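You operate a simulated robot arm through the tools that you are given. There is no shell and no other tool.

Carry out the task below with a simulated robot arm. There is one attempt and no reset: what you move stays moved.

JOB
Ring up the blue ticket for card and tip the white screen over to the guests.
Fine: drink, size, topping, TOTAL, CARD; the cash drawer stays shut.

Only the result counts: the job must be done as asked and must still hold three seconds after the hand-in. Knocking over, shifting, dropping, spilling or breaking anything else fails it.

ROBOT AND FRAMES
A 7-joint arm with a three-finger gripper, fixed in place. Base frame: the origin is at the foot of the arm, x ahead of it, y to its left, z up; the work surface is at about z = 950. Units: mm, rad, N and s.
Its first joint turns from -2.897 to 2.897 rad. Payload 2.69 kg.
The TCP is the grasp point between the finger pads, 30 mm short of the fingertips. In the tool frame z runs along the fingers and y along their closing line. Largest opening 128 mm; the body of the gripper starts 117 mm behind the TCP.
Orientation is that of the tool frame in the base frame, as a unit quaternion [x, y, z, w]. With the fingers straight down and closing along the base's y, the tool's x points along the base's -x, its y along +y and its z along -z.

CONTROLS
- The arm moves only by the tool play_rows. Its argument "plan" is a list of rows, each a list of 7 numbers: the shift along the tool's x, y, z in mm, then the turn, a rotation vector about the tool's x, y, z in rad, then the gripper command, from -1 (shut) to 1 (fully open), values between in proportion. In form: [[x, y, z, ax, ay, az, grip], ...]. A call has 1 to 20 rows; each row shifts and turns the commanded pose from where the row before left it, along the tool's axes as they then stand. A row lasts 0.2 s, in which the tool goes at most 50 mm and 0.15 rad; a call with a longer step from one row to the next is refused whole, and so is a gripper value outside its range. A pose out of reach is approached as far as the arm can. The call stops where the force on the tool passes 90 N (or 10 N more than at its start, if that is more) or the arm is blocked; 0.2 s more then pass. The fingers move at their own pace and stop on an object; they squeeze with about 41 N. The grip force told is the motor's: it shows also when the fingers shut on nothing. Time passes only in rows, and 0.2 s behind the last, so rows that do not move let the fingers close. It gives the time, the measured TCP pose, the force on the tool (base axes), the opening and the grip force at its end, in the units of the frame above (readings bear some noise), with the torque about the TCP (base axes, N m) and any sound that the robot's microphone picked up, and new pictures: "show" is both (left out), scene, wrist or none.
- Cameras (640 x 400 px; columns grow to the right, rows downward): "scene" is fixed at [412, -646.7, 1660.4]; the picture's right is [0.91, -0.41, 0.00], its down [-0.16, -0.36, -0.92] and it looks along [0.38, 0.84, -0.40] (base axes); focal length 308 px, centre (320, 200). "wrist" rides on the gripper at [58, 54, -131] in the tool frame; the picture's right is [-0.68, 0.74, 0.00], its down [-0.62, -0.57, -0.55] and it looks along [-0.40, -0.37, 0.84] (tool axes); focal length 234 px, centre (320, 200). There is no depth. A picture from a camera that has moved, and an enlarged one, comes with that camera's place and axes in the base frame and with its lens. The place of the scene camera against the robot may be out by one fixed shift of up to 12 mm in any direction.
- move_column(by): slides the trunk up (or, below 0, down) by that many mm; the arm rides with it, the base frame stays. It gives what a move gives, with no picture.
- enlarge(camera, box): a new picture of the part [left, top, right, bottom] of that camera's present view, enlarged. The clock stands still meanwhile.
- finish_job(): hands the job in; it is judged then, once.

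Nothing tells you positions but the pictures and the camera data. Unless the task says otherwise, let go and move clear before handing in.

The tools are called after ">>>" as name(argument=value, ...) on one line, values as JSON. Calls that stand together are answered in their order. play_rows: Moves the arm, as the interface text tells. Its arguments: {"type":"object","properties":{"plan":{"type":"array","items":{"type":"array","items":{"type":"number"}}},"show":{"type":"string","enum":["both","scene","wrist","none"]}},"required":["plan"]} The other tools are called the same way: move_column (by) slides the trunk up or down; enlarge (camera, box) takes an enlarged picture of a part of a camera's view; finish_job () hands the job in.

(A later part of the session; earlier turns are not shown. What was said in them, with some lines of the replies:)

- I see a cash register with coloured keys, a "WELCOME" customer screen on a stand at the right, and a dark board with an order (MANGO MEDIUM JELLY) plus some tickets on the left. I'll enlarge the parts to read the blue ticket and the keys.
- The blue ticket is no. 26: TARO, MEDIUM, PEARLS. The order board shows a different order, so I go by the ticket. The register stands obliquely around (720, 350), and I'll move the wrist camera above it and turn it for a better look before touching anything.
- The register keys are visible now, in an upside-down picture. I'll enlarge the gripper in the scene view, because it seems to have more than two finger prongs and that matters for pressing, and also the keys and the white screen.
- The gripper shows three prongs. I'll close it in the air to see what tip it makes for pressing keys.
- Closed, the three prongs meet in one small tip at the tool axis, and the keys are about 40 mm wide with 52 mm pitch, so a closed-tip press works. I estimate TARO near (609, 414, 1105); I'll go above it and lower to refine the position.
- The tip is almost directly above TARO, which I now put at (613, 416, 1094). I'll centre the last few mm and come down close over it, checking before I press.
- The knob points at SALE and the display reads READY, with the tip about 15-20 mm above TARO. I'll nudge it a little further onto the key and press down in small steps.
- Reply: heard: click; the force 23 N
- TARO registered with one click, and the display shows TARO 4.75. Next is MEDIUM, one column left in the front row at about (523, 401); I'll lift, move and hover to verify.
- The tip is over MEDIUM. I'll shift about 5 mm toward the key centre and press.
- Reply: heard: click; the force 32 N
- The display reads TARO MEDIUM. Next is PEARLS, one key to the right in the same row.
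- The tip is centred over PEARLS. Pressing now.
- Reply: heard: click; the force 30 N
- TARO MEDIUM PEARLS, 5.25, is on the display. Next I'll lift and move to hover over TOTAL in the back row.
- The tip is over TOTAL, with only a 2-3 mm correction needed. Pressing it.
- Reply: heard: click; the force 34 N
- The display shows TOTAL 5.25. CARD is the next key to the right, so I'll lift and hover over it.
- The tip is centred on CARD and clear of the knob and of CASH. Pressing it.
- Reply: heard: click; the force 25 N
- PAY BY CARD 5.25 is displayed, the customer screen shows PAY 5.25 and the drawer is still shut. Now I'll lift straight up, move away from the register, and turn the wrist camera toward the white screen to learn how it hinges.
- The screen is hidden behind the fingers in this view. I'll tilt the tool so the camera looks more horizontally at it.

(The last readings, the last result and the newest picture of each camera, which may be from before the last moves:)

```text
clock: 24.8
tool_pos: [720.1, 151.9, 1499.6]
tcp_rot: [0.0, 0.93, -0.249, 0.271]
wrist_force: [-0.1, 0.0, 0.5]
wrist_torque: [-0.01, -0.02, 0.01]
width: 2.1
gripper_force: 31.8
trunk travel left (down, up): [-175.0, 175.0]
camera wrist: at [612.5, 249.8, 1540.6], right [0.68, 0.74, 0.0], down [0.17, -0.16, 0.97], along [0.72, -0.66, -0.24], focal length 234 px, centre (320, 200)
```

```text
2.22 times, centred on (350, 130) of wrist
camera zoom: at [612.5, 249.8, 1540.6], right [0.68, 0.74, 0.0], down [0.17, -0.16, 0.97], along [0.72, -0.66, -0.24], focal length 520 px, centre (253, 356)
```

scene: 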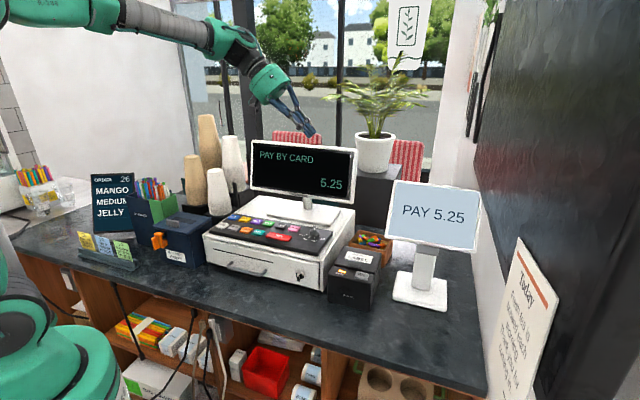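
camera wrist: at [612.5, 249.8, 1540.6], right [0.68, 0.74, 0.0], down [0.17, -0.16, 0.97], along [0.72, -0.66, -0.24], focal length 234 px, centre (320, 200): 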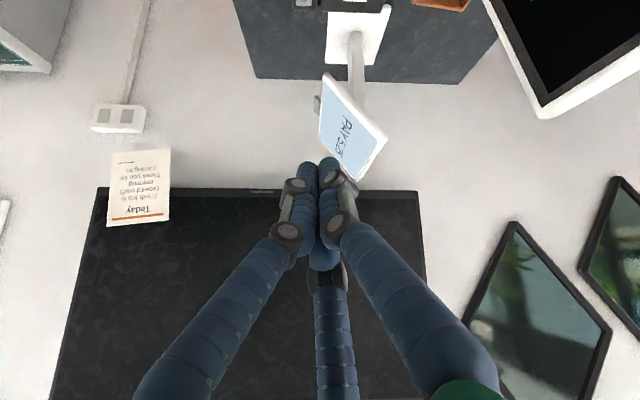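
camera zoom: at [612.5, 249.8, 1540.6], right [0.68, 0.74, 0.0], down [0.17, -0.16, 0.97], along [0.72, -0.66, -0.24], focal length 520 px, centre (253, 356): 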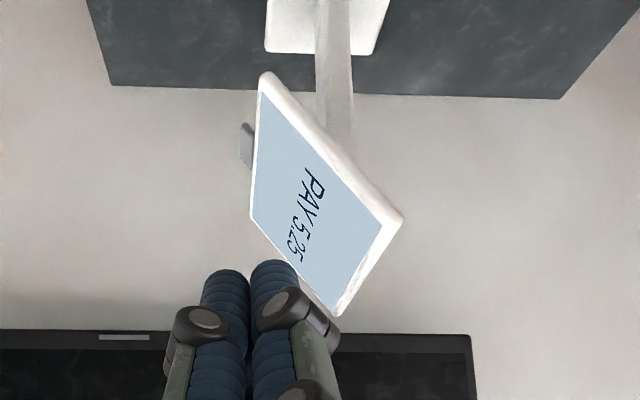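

The side view shows the panel leaning back about 39° toward staff. It pivots on the post top behind it, and a grey tab sticks out of the middle of its bottom edge at roughly (990, -100, 1175). Lifting that tab should tip the panel over toward the guests, so I'll reorient the gripper to point horizontally at it.

>>> play_rows(plan=[[0, 0, 0, -0.1016, 0.1104, 0, -1], [0, 0, 0, -0.1016, 0.1104, 0, -1], [0, 0, 0, -0.1016, 0.1104, 0, -1], [0, 0, 0, -0.1016, 0.1104, 0, -1], [0, 0, 0, -0.1016, 0.1104, 0, -1], [0, 0, 0, 0, 0, -0.15, -1], [0, 0, 0, 0, 0, -0.15, -1], [0, 0, 0, 0, 0, -0.15, -1], [0, 0, 0, 0, 0, -0.15, -1], [0, 0, 0, 0, 0, -0.15, -1], [0, 0, 0, 0, 0, -0.035, -1]], show="none")

>>> play_rows(plan=[[0, -30, -15, 0, -0.15, 0, -1], [0, -30, -15, 0, -0.15, 0, -1], [0, -30, -15, 0, -0.15, 0, -1], [0, -30, 0, 0, -0.15, 0, -1], [0, -30, 0, 0, -0.15, 0, -1], [0, -30, 0, 0, -0.15, 0, -1], [0, -30, 0, 0, -0.15, 0, -1], [0, -30, 0, 0, -0.15, 0, -1], [0, -30, 0, 0, -0.15, 0, -1], [0, 0, 0, 0, -0.15, 0, -1], [0, 0, 0, 0, -0.07, 0, -1]], show="both")

```text
clock: 27.2
tool_pos: [718.6, 151.2, 1498.1]
tcp_rot: [-0.383, 0.924, 0.0, -0.001]
wrist_force: [-0.4, 0.1, -0.3]
wrist_torque: [0.01, -0.01, 0.03]
width: 2.2
gripper_force: 31.8
trunk travel left (down, up): [-175.0, 175.0]
```

```text
clock: 29.6
tool_pos: [905.6, -44.8, 1544.9]
tcp_rot: [-0.27, 0.653, 0.27, 0.654]
wrist_force: [-1.2, -0.1, 0.8]
wrist_torque: [-0.02, 0.03, -0.03]
width: 2.2
gripper_force: 31.4
trunk travel left (down, up): [-175.0, 175.0]
camera wrist: at [776.2, -100.2, 1486.3], right [-0.52, 0.52, 0.68], down [0.01, -0.79, 0.62], along [0.85, 0.33, 0.4], focal length 234 px, centre (320, 200)
```

scene: 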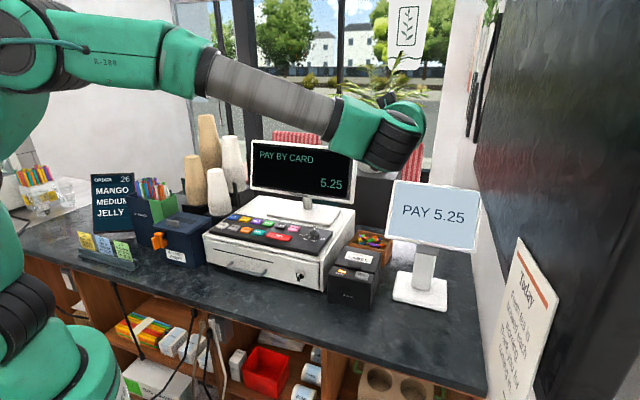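
wrist: 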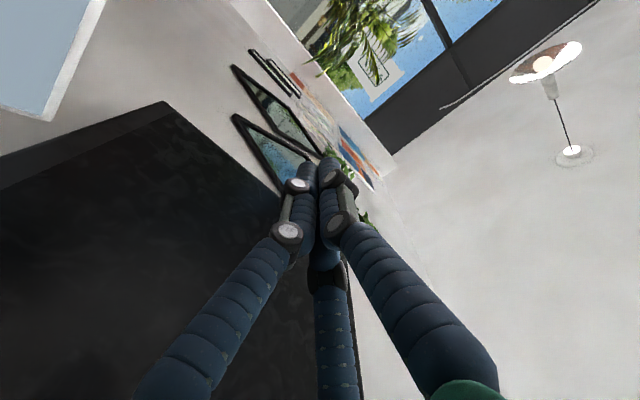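

The horizontal pose is reachable. Next I'll retract toward the staff side, line up laterally with the tab, and lower to near its height, keeping well in front of the screen.

>>> play_rows(plan=[[0, 0, -45, 0, 0, 0, -1], [0, 0, -45, 0, 0, 0, -1], [0, 0, -45, 0, 0, 0, -1], [0, -48, 0, 0, 0, 0, -1], [0, -48, 0, 0, 0, 0, -1], [45, 0, 0, 0, 0, 0, -1], [45, 0, 0, 0, 0, 0, -1], [45, 0, 0, 0, 0, 0, -1], [45, 0, 0, 0, 0, 0, -1], [45, 0, 0, 0, 0, 0, -1], [45, 0, 0, 0, 0, 0, -1], [45, 0, 0, 0, 0, 0, -1], [45, 0, 0, 0, 0, 0, -1], [0, 0, 0, 0, 0, 0, -1]], show="both")

>>> enlarge(camera="scene", box=[320, 160, 500, 320])

```text
clock: 32.6
tool_pos: [878.1, -211.1, 1182.6]
tcp_rot: [-0.271, 0.654, 0.271, 0.653]
wrist_force: [0.2, 0.1, -0.9]
wrist_torque: [0.08, -0.1, 0.06]
width: 1.8
gripper_force: 31.0
trunk travel left (down, up): [-175.0, 175.0]
camera wrist: at [749.1, -267.2, 1124.0], right [-0.52, 0.52, 0.68], down [0.01, -0.79, 0.62], along [0.85, 0.33, 0.4], focal length 234 px, centre (320, 200)
```

scene: 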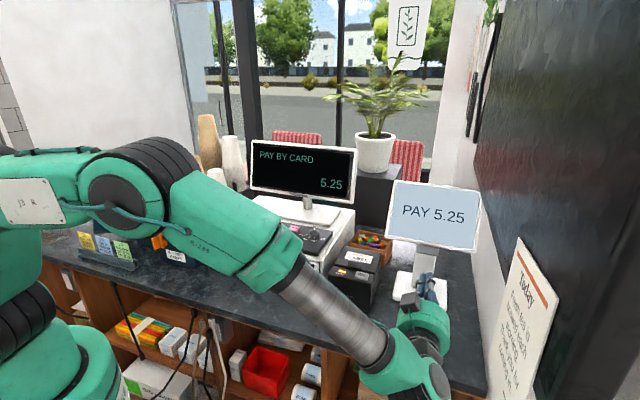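
wrist: 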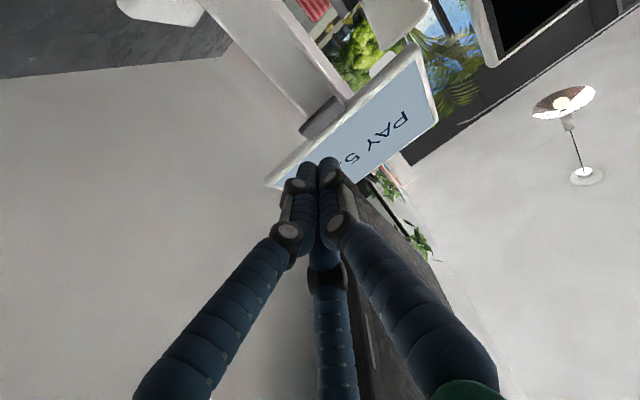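

```text
2.50 times, centred on (410, 240) of scene
camera zoom: at [412.0, -646.7, 1660.4], right [0.91, -0.41, 0.0], down [-0.16, -0.36, -0.92], along [0.38, 0.84, -0.4], focal length 770 px, centre (95, 100)
```

zoom: 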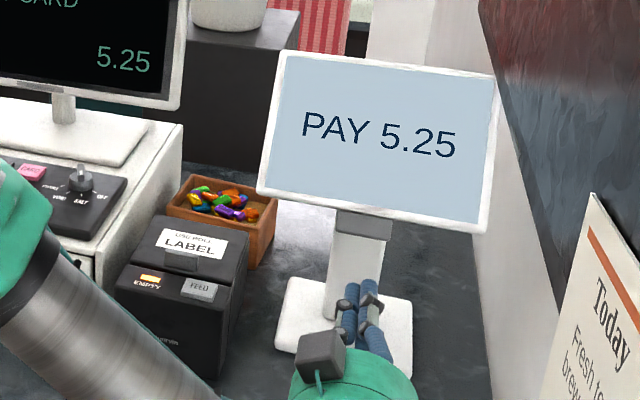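

The gripper now points at the stand from the staff side, below the panel. I'll enlarge the wrist view to locate the tab exactly.

>>> enlarge(camera="wrist", box=[240, 20, 460, 200])

>>> enlarge(camera="scene", box=[380, 230, 470, 310])

```text
2.22 times, centred on (350, 110) of wrist
camera zoom: at [749.1, -267.2, 1124.0], right [-0.52, 0.52, 0.68], down [0.01, -0.79, 0.62], along [0.85, 0.33, 0.4], focal length 520 px, centre (253, 400)
```

zoom: 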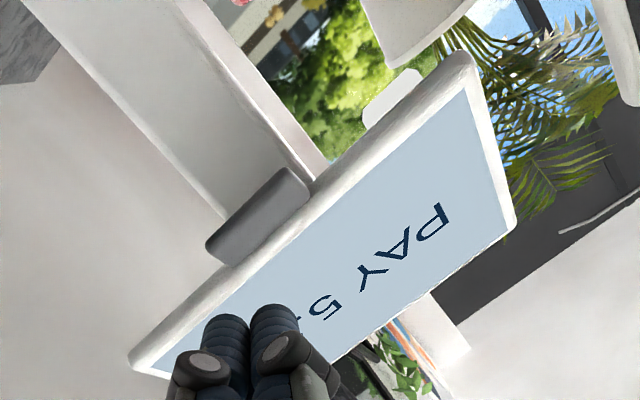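

```text
5.00 times, centred on (425, 270) of scene
camera zoom: at [412.0, -646.7, 1660.4], right [0.91, -0.41, 0.0], down [-0.16, -0.36, -0.92], along [0.38, 0.84, -0.4], focal length 1540 px, centre (-205, -150)
```

zoom: 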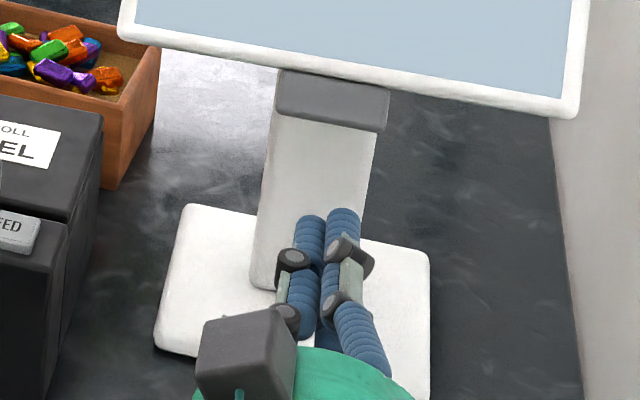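

The tab spans l≈736–790 (middle near x≈974, y≈-107), with its tip edge at z≈1167. I'll drop to axis height 1125, slide the fingertips in under the tab, and check clearance.

>>> play_rows(plan=[[28.5, 0, 0, 0, 0, 0, -1], [28.5, 0, 0, 0, 0, 0, -1], [0, 4, 35, 0, 0, 0, -1], [0, 3, 35, 0, 0, 0, -1], [0, 0, 35, 0, 0, 0, -1], [0, 0, 33, 0, 0, 0, -1], [0, 0, 0, 0, 0, 0, -1]], show="both")

>>> enlarge(camera="wrist", box=[210, 20, 450, 220])

>>> enlarge(camera="scene", box=[370, 170, 490, 310])

```text
clock: 34.2
tool_pos: [970.4, -103.4, 1128.9]
tcp_rot: [-0.27, 0.654, 0.27, 0.653]
wrist_force: [0.6, 0.4, -0.1]
wrist_torque: [0.03, -0.04, 0.0]
width: 2.0
gripper_force: 31.5
trunk travel left (down, up): [-175.0, 175.0]
camera wrist: at [840.0, -161.1, 1070.7], right [-0.52, 0.52, 0.68], down [0.01, -0.79, 0.62], along [0.85, 0.33, 0.4], focal length 234 px, centre (320, 200)
```

scene: 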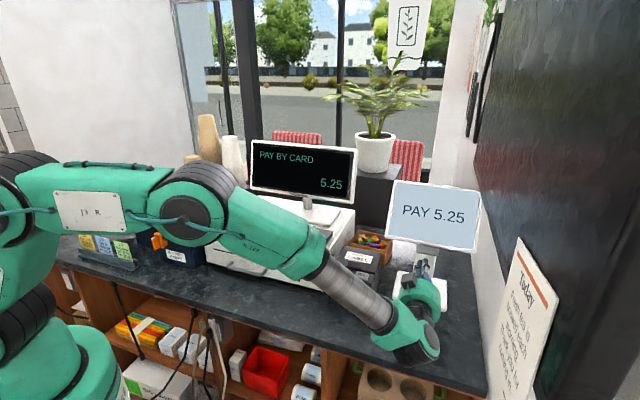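
wrist: 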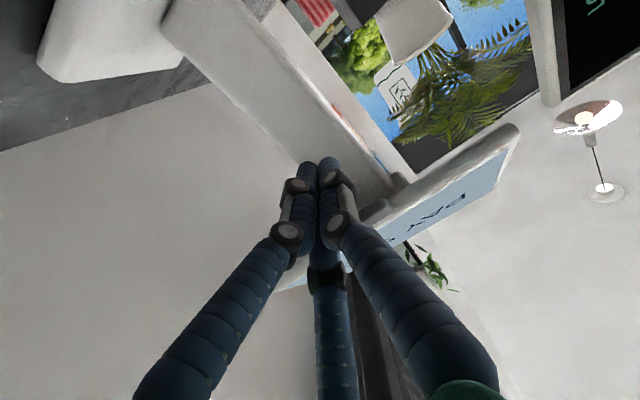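

```text
2.00 times, centred on (330, 120) of wrist
camera zoom: at [840.0, -161.1, 1070.7], right [-0.52, 0.52, 0.68], down [0.01, -0.79, 0.62], along [0.85, 0.33, 0.4], focal length 468 px, centre (300, 360)
```

zoom: 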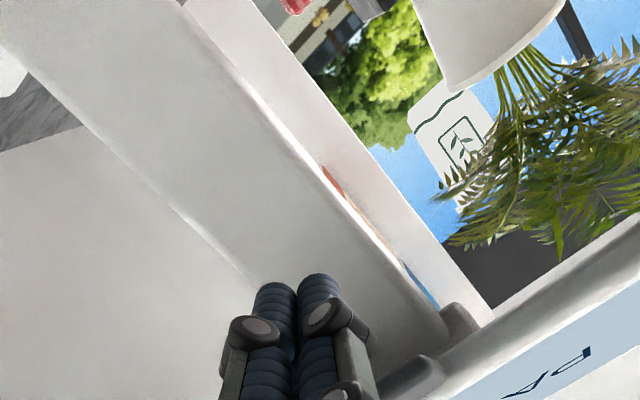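

```text
2.86 times, centred on (430, 240) of scene
camera zoom: at [412.0, -646.7, 1660.4], right [0.91, -0.41, 0.0], down [-0.16, -0.36, -0.92], along [0.38, 0.84, -0.4], focal length 880 px, centre (6, 86)
```

zoom: 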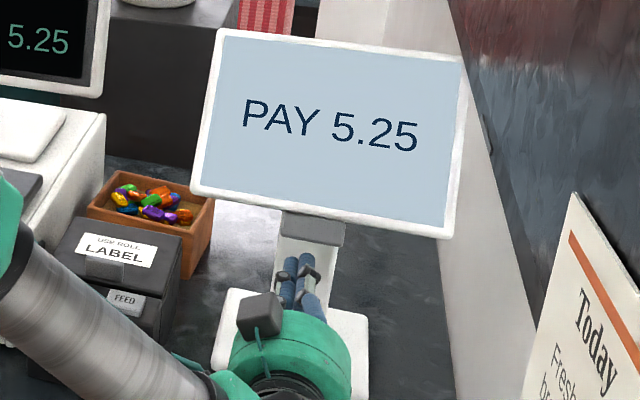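

The fingertips sit under the tab, and the pivot is visible at the post top near d≈726, z≈1235. I'll lift slowly and watch the force for first contact.

>>> play_rows(plan=[[-8, 0, 0, 0, 0, 0, -1], [-8, 0, 0, 0, 0, 0, -1], [-6, 0, 0, 0, 0, 0, -1], [-5, 0, 0, 0, 0, 0, -1], [-5, 0, 0, 0, 0, 0, -1]], show="scene")

>>> enlarge(camera="scene", box=[370, 170, 490, 310])

```text
clock: 35.4
tool_pos: [969.9, -106.0, 1157.8]
tcp_rot: [-0.271, 0.654, 0.271, 0.652]
wrist_force: [-1.8, -2.0, -5.9]
wrist_torque: [0.02, 0.03, -0.03]
width: 2.0
gripper_force: 31.9
trunk travel left (down, up): [-175.0, 175.0]
```

scene: 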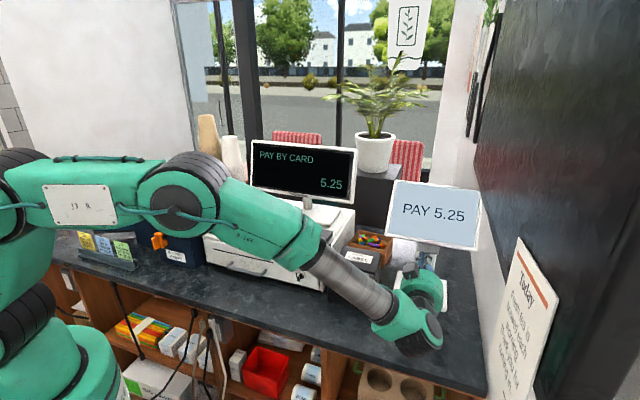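

```text
2.86 times, centred on (430, 240) of scene
camera zoom: at [412.0, -646.7, 1660.4], right [0.91, -0.41, 0.0], down [-0.16, -0.36, -0.92], along [0.38, 0.84, -0.4], focal length 880 px, centre (6, 86)
```

zoom: 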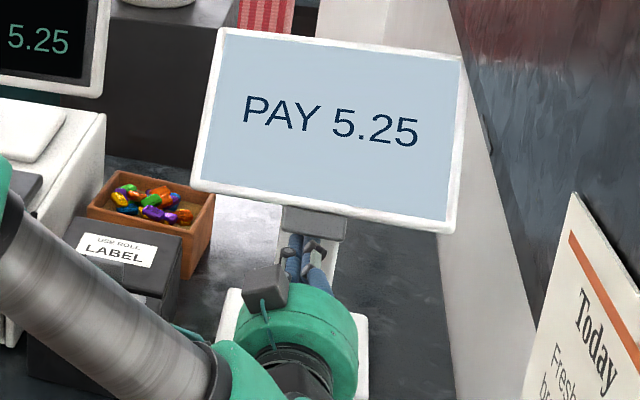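

The tab is in contact at about 6 N and the panel has started to turn while the base stays put. I'll continue lifting along the arc.

>>> play_rows(plan=[[-8, 0, -3, 0, 0, 0, -1], [-8, 0, -3, 0, 0, 0, -1], [-8, 0, -2, 0, 0, 0, -1], [-8, 0, -2, 0, 0, 0, -1], [-8, 0, -1, 0, 0, 0, -1]], show="both")

>>> enlarge(camera="scene", box=[370, 170, 490, 310])

```text
clock: 36.6
tool_pos: [963.5, -114.0, 1200.0]
tcp_rot: [-0.271, 0.654, 0.27, 0.653]
wrist_force: [0.0, 0.1, -1.1]
wrist_torque: [0.01, 0.01, 0.01]
width: 2.1
gripper_force: 31.7
trunk travel left (down, up): [-175.0, 175.0]
camera wrist: at [834.3, -170.7, 1141.1], right [-0.52, 0.52, 0.68], down [0.01, -0.79, 0.62], along [0.85, 0.33, 0.4], focal length 234 px, centre (320, 200)
```

scene: 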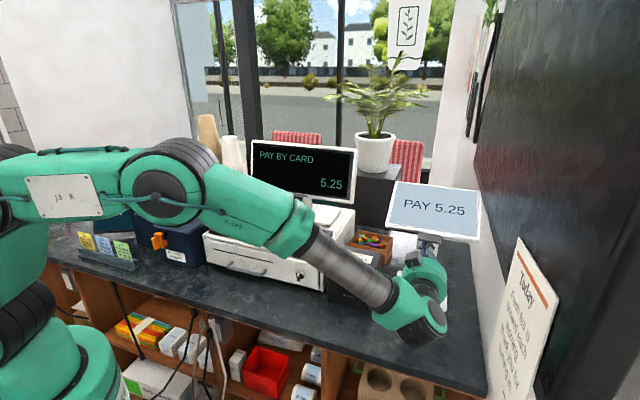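
wrist: 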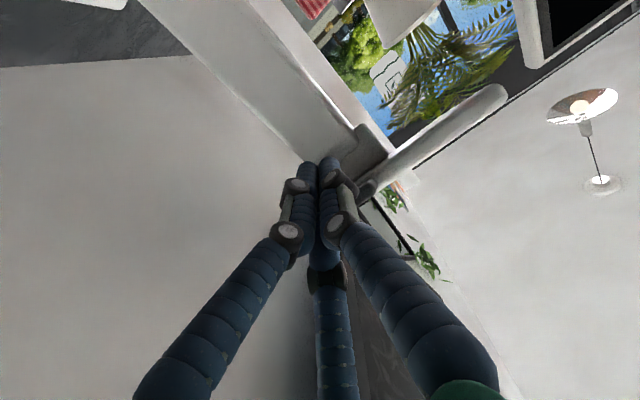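

```text
2.86 times, centred on (430, 240) of scene
camera zoom: at [412.0, -646.7, 1660.4], right [0.91, -0.41, 0.0], down [-0.16, -0.36, -0.92], along [0.38, 0.84, -0.4], focal length 880 px, centre (6, 86)
```

zoom: 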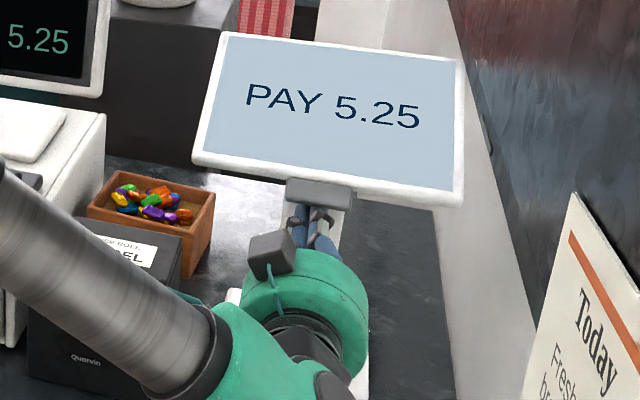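

The panel is turning smoothly with low force. I'll keep lifting along the arc toward the horizontal.

>>> play_rows(plan=[[-8, 0, -2, 0, 0, 0, -1], [-8, 0, -1, 0, 0, 0, -1], [-8, 0, 0, 0, 0, 0, -1], [-8, 0, 0, 0, 0, 0, -1], [-8, 0, 1, 0, 0, 0, -1], [-8, 0, 2, 0, 0, 0, -1], [-8, 0, 2, 0, 0, 0, -1]], show="both")

>>> enlarge(camera="scene", box=[370, 170, 490, 310])

>>> enlarge(camera="wrist", box=[240, 40, 540, 240])

```text
clock: 38.2
tool_pos: [964.2, -112.8, 1254.1]
tcp_rot: [-0.271, 0.654, 0.271, 0.653]
wrist_force: [-0.5, -0.6, 0.4]
wrist_torque: [0.01, -0.01, -0.01]
width: 2.3
gripper_force: 31.6
trunk travel left (down, up): [-175.0, 175.0]
camera wrist: at [834.7, -169.1, 1195.9], right [-0.52, 0.52, 0.68], down [0.01, -0.79, 0.62], along [0.85, 0.33, 0.4], focal length 234 px, centre (320, 200)
```

scene: 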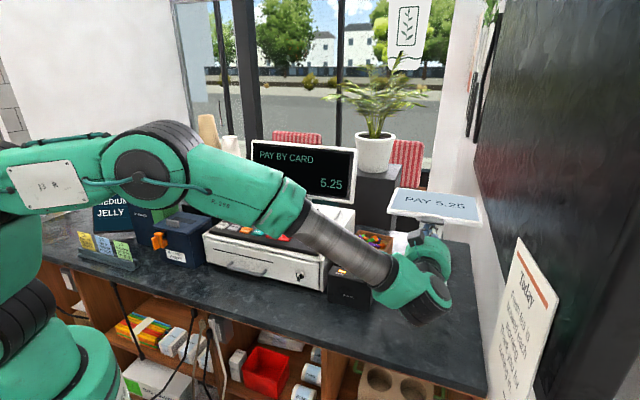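
wrist: 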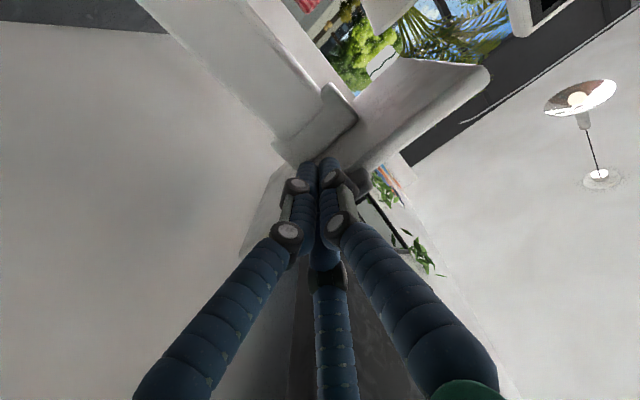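

```text
2.86 times, centred on (430, 240) of scene
camera zoom: at [412.0, -646.7, 1660.4], right [0.91, -0.41, 0.0], down [-0.16, -0.36, -0.92], along [0.38, 0.84, -0.4], focal length 880 px, centre (6, 86)
```

zoom: 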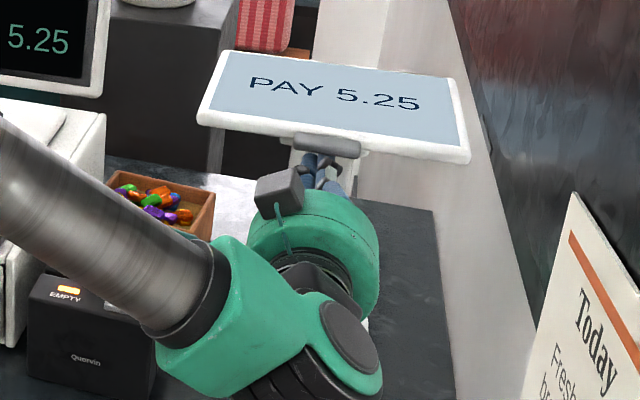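

```text
2.00 times, centred on (390, 140) of wrist
camera zoom: at [834.7, -169.1, 1195.9], right [-0.52, 0.52, 0.68], down [0.01, -0.79, 0.62], along [0.85, 0.33, 0.4], focal length 468 px, centre (180, 320)
```

zoom: 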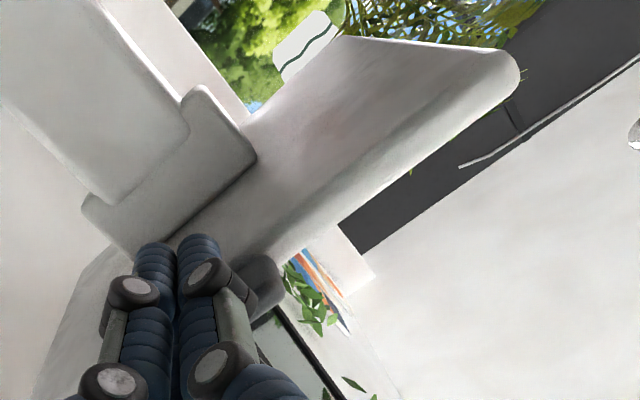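

The panel is now nearly horizontal. I'll continue up and toward the guests so it goes past the top.

>>> play_rows(plan=[[-8, 0, 5, 0, 0, 0, -1], [-8, 0, 5, 0, 0, 0, -1], [-7, 0, 6, 0, 0, 0, -1], [-6, 0, 6, 0, 0, 0, -1], [-6, 0, 6, 0, 0, 0, -1]], show="both")

>>> enlarge(camera="scene", box=[370, 150, 490, 310])

>>> enlarge(camera="wrist", box=[240, 40, 540, 240])

```text
clock: 39.4
tool_pos: [984.5, -90.9, 1288.7]
tcp_rot: [-0.27, 0.654, 0.27, 0.652]
wrist_force: [-0.3, -1.1, -0.2]
wrist_torque: [-0.03, 0.02, 0.02]
width: 2.2
gripper_force: 31.1
trunk travel left (down, up): [-175.0, 175.0]
camera wrist: at [854.5, -147.9, 1230.2], right [-0.52, 0.52, 0.68], down [0.01, -0.79, 0.62], along [0.85, 0.33, 0.4], focal length 234 px, centre (320, 200)
```

scene: 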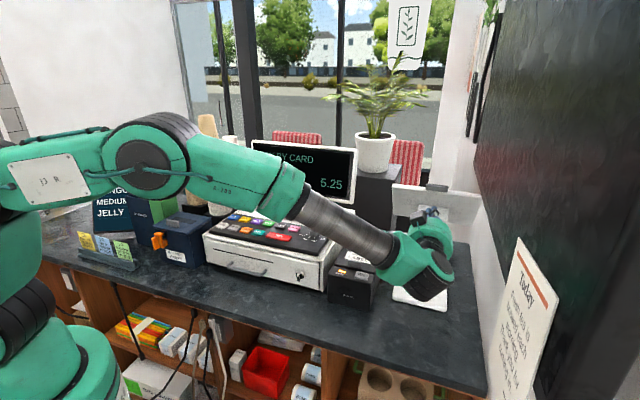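
wrist: 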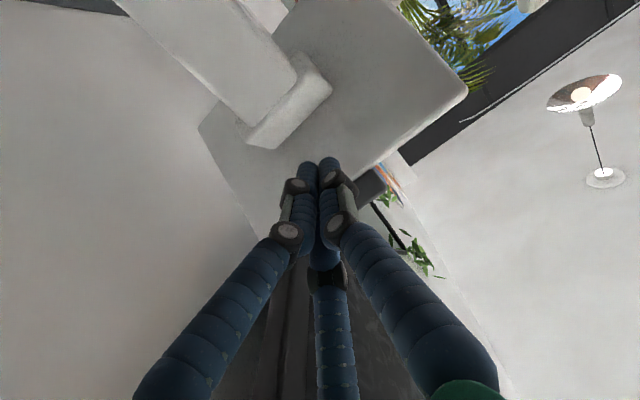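

```text
2.50 times, centred on (430, 230) of scene
camera zoom: at [412.0, -646.7, 1660.4], right [0.91, -0.41, 0.0], down [-0.16, -0.36, -0.92], along [0.38, 0.84, -0.4], focal length 770 px, centre (45, 125)
```

zoom: 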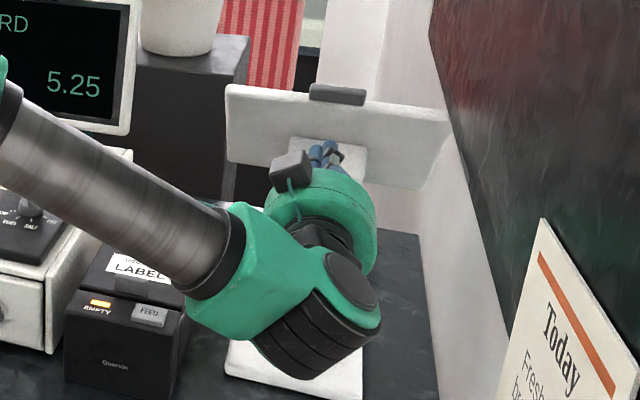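

```text
2.00 times, centred on (390, 140) of wrist
camera zoom: at [854.5, -147.9, 1230.2], right [-0.52, 0.52, 0.68], down [0.01, -0.79, 0.62], along [0.85, 0.33, 0.4], focal length 468 px, centre (180, 320)
```

zoom: 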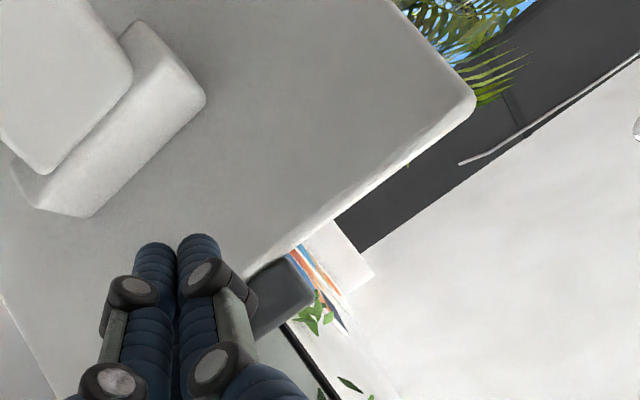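

The panel has gone over the top and its back now faces the staff side. I'll retract the fingers toward the staff side and check that it rests fully tipped.

>>> play_rows(plan=[[0, 0, -20, 0, 0, 0, -1], [0, 0, -40, 0, 0, 0, -1], [0, 0, -40, 0, 0, 0, -1], [0, 0, -40, 0, 0, 0, -1], [0, 0, 0, 0, 0, 0, -1], [0, 0, 0, 0, 0, 0, -1]], show="both")

>>> enlarge(camera="scene", box=[370, 150, 490, 310])

>>> enlarge(camera="wrist", box=[200, 0, 500, 200])

```text
clock: 40.8
tool_pos: [886.6, -192.6, 1289.1]
tcp_rot: [-0.271, 0.654, 0.271, 0.653]
wrist_force: [0.1, 0.5, -0.1]
wrist_torque: [0.03, 0.02, 0.0]
width: 2.1
gripper_force: 31.3
trunk travel left (down, up): [-175.0, 175.0]
camera wrist: at [756.4, -248.4, 1230.2], right [-0.52, 0.52, 0.68], down [0.01, -0.79, 0.62], along [0.85, 0.33, 0.4], focal length 234 px, centre (320, 200)
```

scene: 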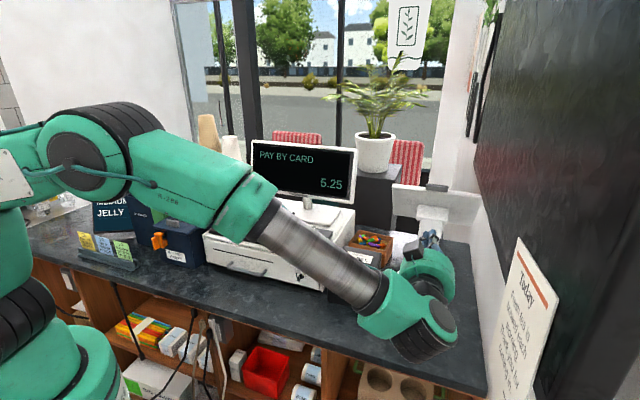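
wrist: 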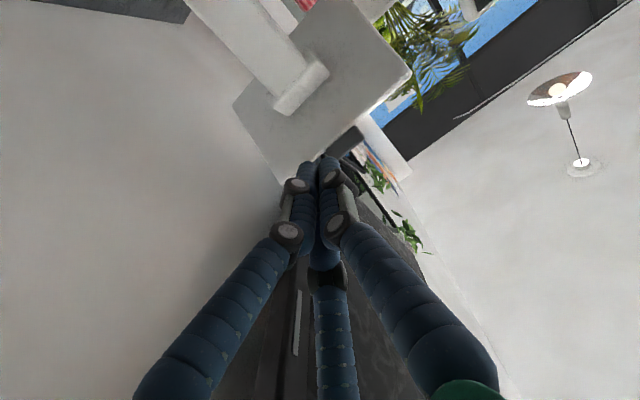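

```text
2.50 times, centred on (430, 230) of scene
camera zoom: at [412.0, -646.7, 1660.4], right [0.91, -0.41, 0.0], down [-0.16, -0.36, -0.92], along [0.38, 0.84, -0.4], focal length 770 px, centre (45, 125)
```

zoom: 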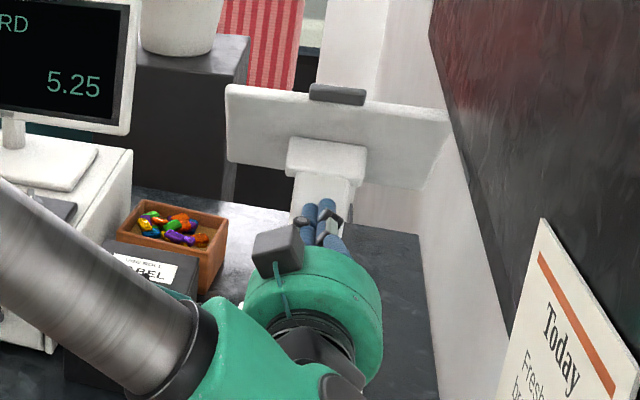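

```text
2.00 times, centred on (350, 100) of wrist
camera zoom: at [756.4, -248.4, 1230.2], right [-0.52, 0.52, 0.68], down [0.01, -0.79, 0.62], along [0.85, 0.33, 0.4], focal length 468 px, centre (260, 400)
```

zoom: 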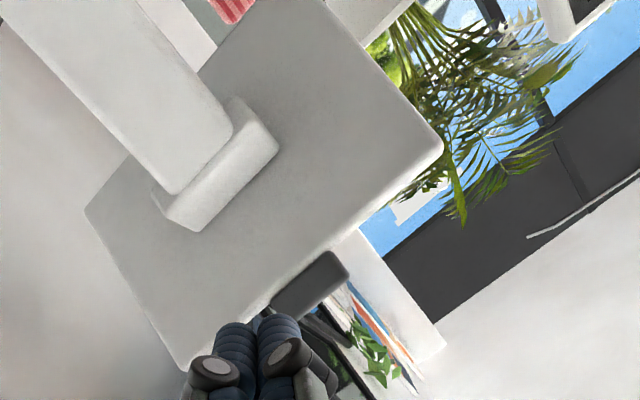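

The panel stayed put after I withdrew, mirrored onto the guest side and resting at its stop. I'll raise the arm and back away, then do a final check of everything.

>>> play_rows(plan=[[-40, 0, -20, 0, 0, 0, -1], [-42, 0, -20, 0, 0, 0, -1], [-42, 0, 0, 0, 0, 0, -1], [-42, 0, 0, 0, 0, 0, -1], [-42, 0, 0, 0, 0, 0, -1], [-30, 40, 0, 0, 0, 0, -1], [0, 45, 0, 0, 0, 0, -1], [0, 45, 0, 0, 0, 0, -1], [0, 45, 0, 0, 0, 0, -1], [0, 45, 0, 0, 0, 0, -1], [0, 45, 0, 0, 0, 0, -1], [0, 0, -40, 0, 0, 0, -1], [0, 0, 0, 0, 0, 0, -1]], show="both")

>>> play_rows(plan=[[0, 0, 0, 0, 0.15, 0, -1], [0, 0, 0, 0, 0.15, 0, -1], [0, 0, 0, 0, 0.15, 0, -1], [0, 0, 0, 0, 0.15, 0, -1], [0, 0, 0, 0, 0.15, 0, -1], [0, 0, 0, 0, 0.15, 0, -1], [0, 0, 0, 0, 0.15, 0, -1], [0, 0, 0, 0, 0.15, 0, -1], [0, 0, 0, 0, 0.15, 0, -1], [0, 0, 0, 0, 0.15, 0, -1], [0, 0, 0, 0, 0.07, 0, -1], [0, 0, 0, 0, 0, 0, -1]], show="both")

```text
clock: 43.6
tool_pos: [640.8, -63.4, 1527.7]
tcp_rot: [-0.27, 0.654, 0.27, 0.653]
wrist_force: [0.4, -0.4, 0.0]
wrist_torque: [0.01, -0.01, 0.02]
width: 2.2
gripper_force: 30.5
trunk travel left (down, up): [-175.0, 175.0]
camera wrist: at [511.2, -119.7, 1469.4], right [-0.52, 0.52, 0.68], down [0.01, -0.79, 0.62], along [0.85, 0.33, 0.4], focal length 234 px, centre (320, 200)
```

scene: 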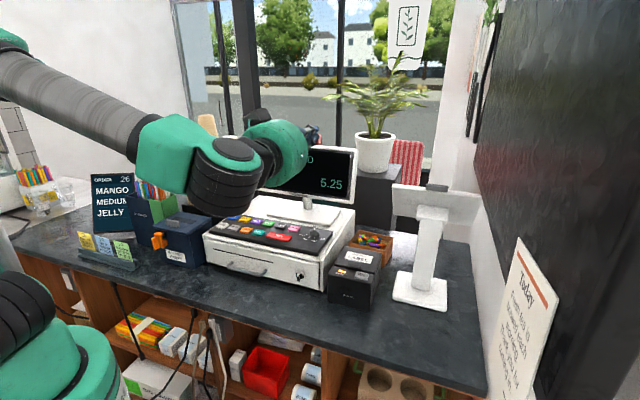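
wrist: 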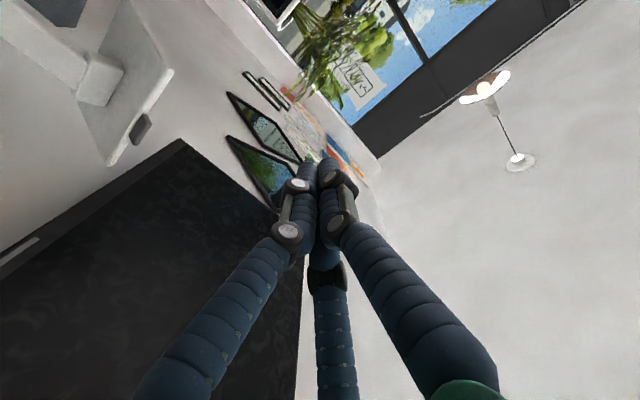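

```text
clock: 46.2
tool_pos: [641.1, -59.3, 1527.7]
tcp_rot: [-0.382, 0.924, -0.001, -0.001]
wrist_force: [-0.6, 0.2, 0.2]
wrist_torque: [-0.01, -0.03, 0.0]
width: 1.9
gripper_force: 31.3
trunk travel left (down, up): [-175.0, 175.0]
camera wrist: at [562.7, -65.5, 1658.6], right [-0.04, 1.0, 0.0], down [0.84, 0.04, 0.55], along [0.55, 0.02, -0.84], focal length 234 px, centre (320, 200)
```

scene: 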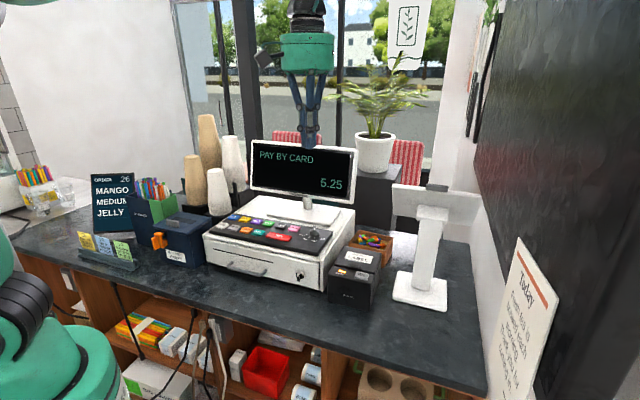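
wrist: 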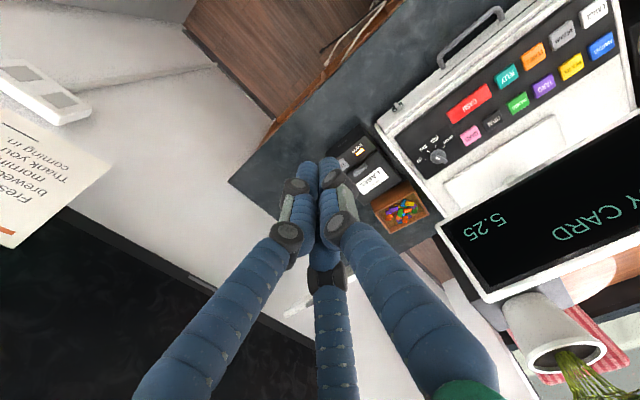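

The arm is clear. I'll do a last enlarged check of the screen stand and the register against the earlier pictures.

>>> enlarge(camera="scene", box=[320, 160, 500, 320])

>>> enlarge(camera="scene", box=[200, 130, 360, 300])

>>> enlarge(camera="scene", box=[70, 160, 210, 280])

```text
2.50 times, centred on (410, 240) of scene
camera zoom: at [412.0, -646.7, 1660.4], right [0.91, -0.41, 0.0], down [-0.16, -0.36, -0.92], along [0.38, 0.84, -0.4], focal length 770 px, centre (95, 100)
```

zoom: 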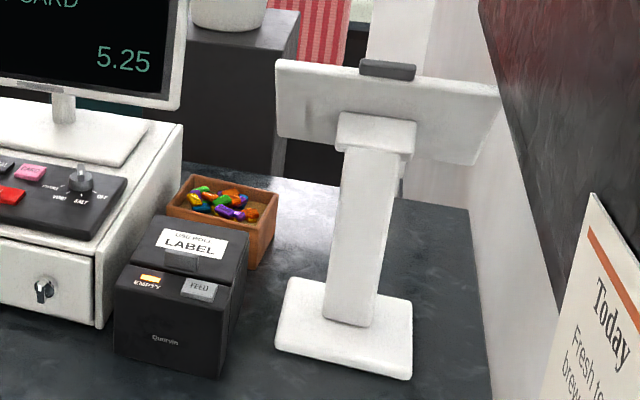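

```text
2.35 times, centred on (280, 215) of scene
camera zoom: at [412.0, -646.7, 1660.4], right [0.91, -0.41, 0.0], down [-0.16, -0.36, -0.92], along [0.38, 0.84, -0.4], focal length 725 px, centre (414, 165)
```

zoom: 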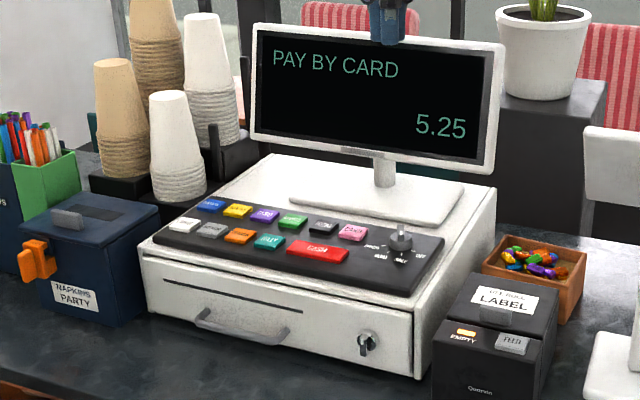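

```text
3.33 times, centred on (140, 220) of scene
camera zoom: at [412.0, -646.7, 1660.4], right [0.91, -0.41, 0.0], down [-0.16, -0.36, -0.92], along [0.38, 0.84, -0.4], focal length 1027 px, centre (920, 133)
```

zoom: 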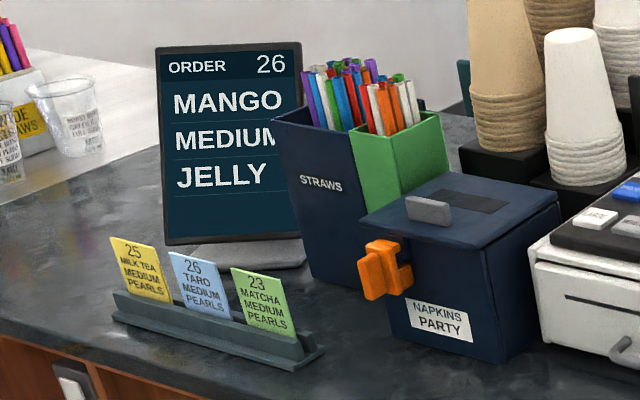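

The register shows PAY BY CARD 5.25 for TARO MEDIUM PEARLS, and the drawer is shut. The white screen rests tipped over to the guest side with its base unmoved, nothing else is disturbed and the arm is clear, so I'm handing in.

>>> finish_job()

```text
The job is handed in.
```

I rang up the blue ticket and tipped the white screen over to the guests, then handed the job in; the result of the judging isn't known yet.

- **Order:** the blue ticket is no. 26, so I pressed TARO, MEDIUM, PEARLS, TOTAL and CARD, one click each. The register now shows PAY BY CARD 5.25.
- **Mismatch:** the order board shows a different order under the same number 26 (MANGO MEDIUM JELLY). I went by the blue ticket, as you asked.
- **Drawer:** it stayed shut, and CASH was never pressed.
- **Screen:** I lifted the tab on its lower edge and it went over the top. It now rests facing the guests and stayed there after I let go. Its base has not moved.

In the last pictures nothing else had shifted, and the arm was clear of everything at hand-in.
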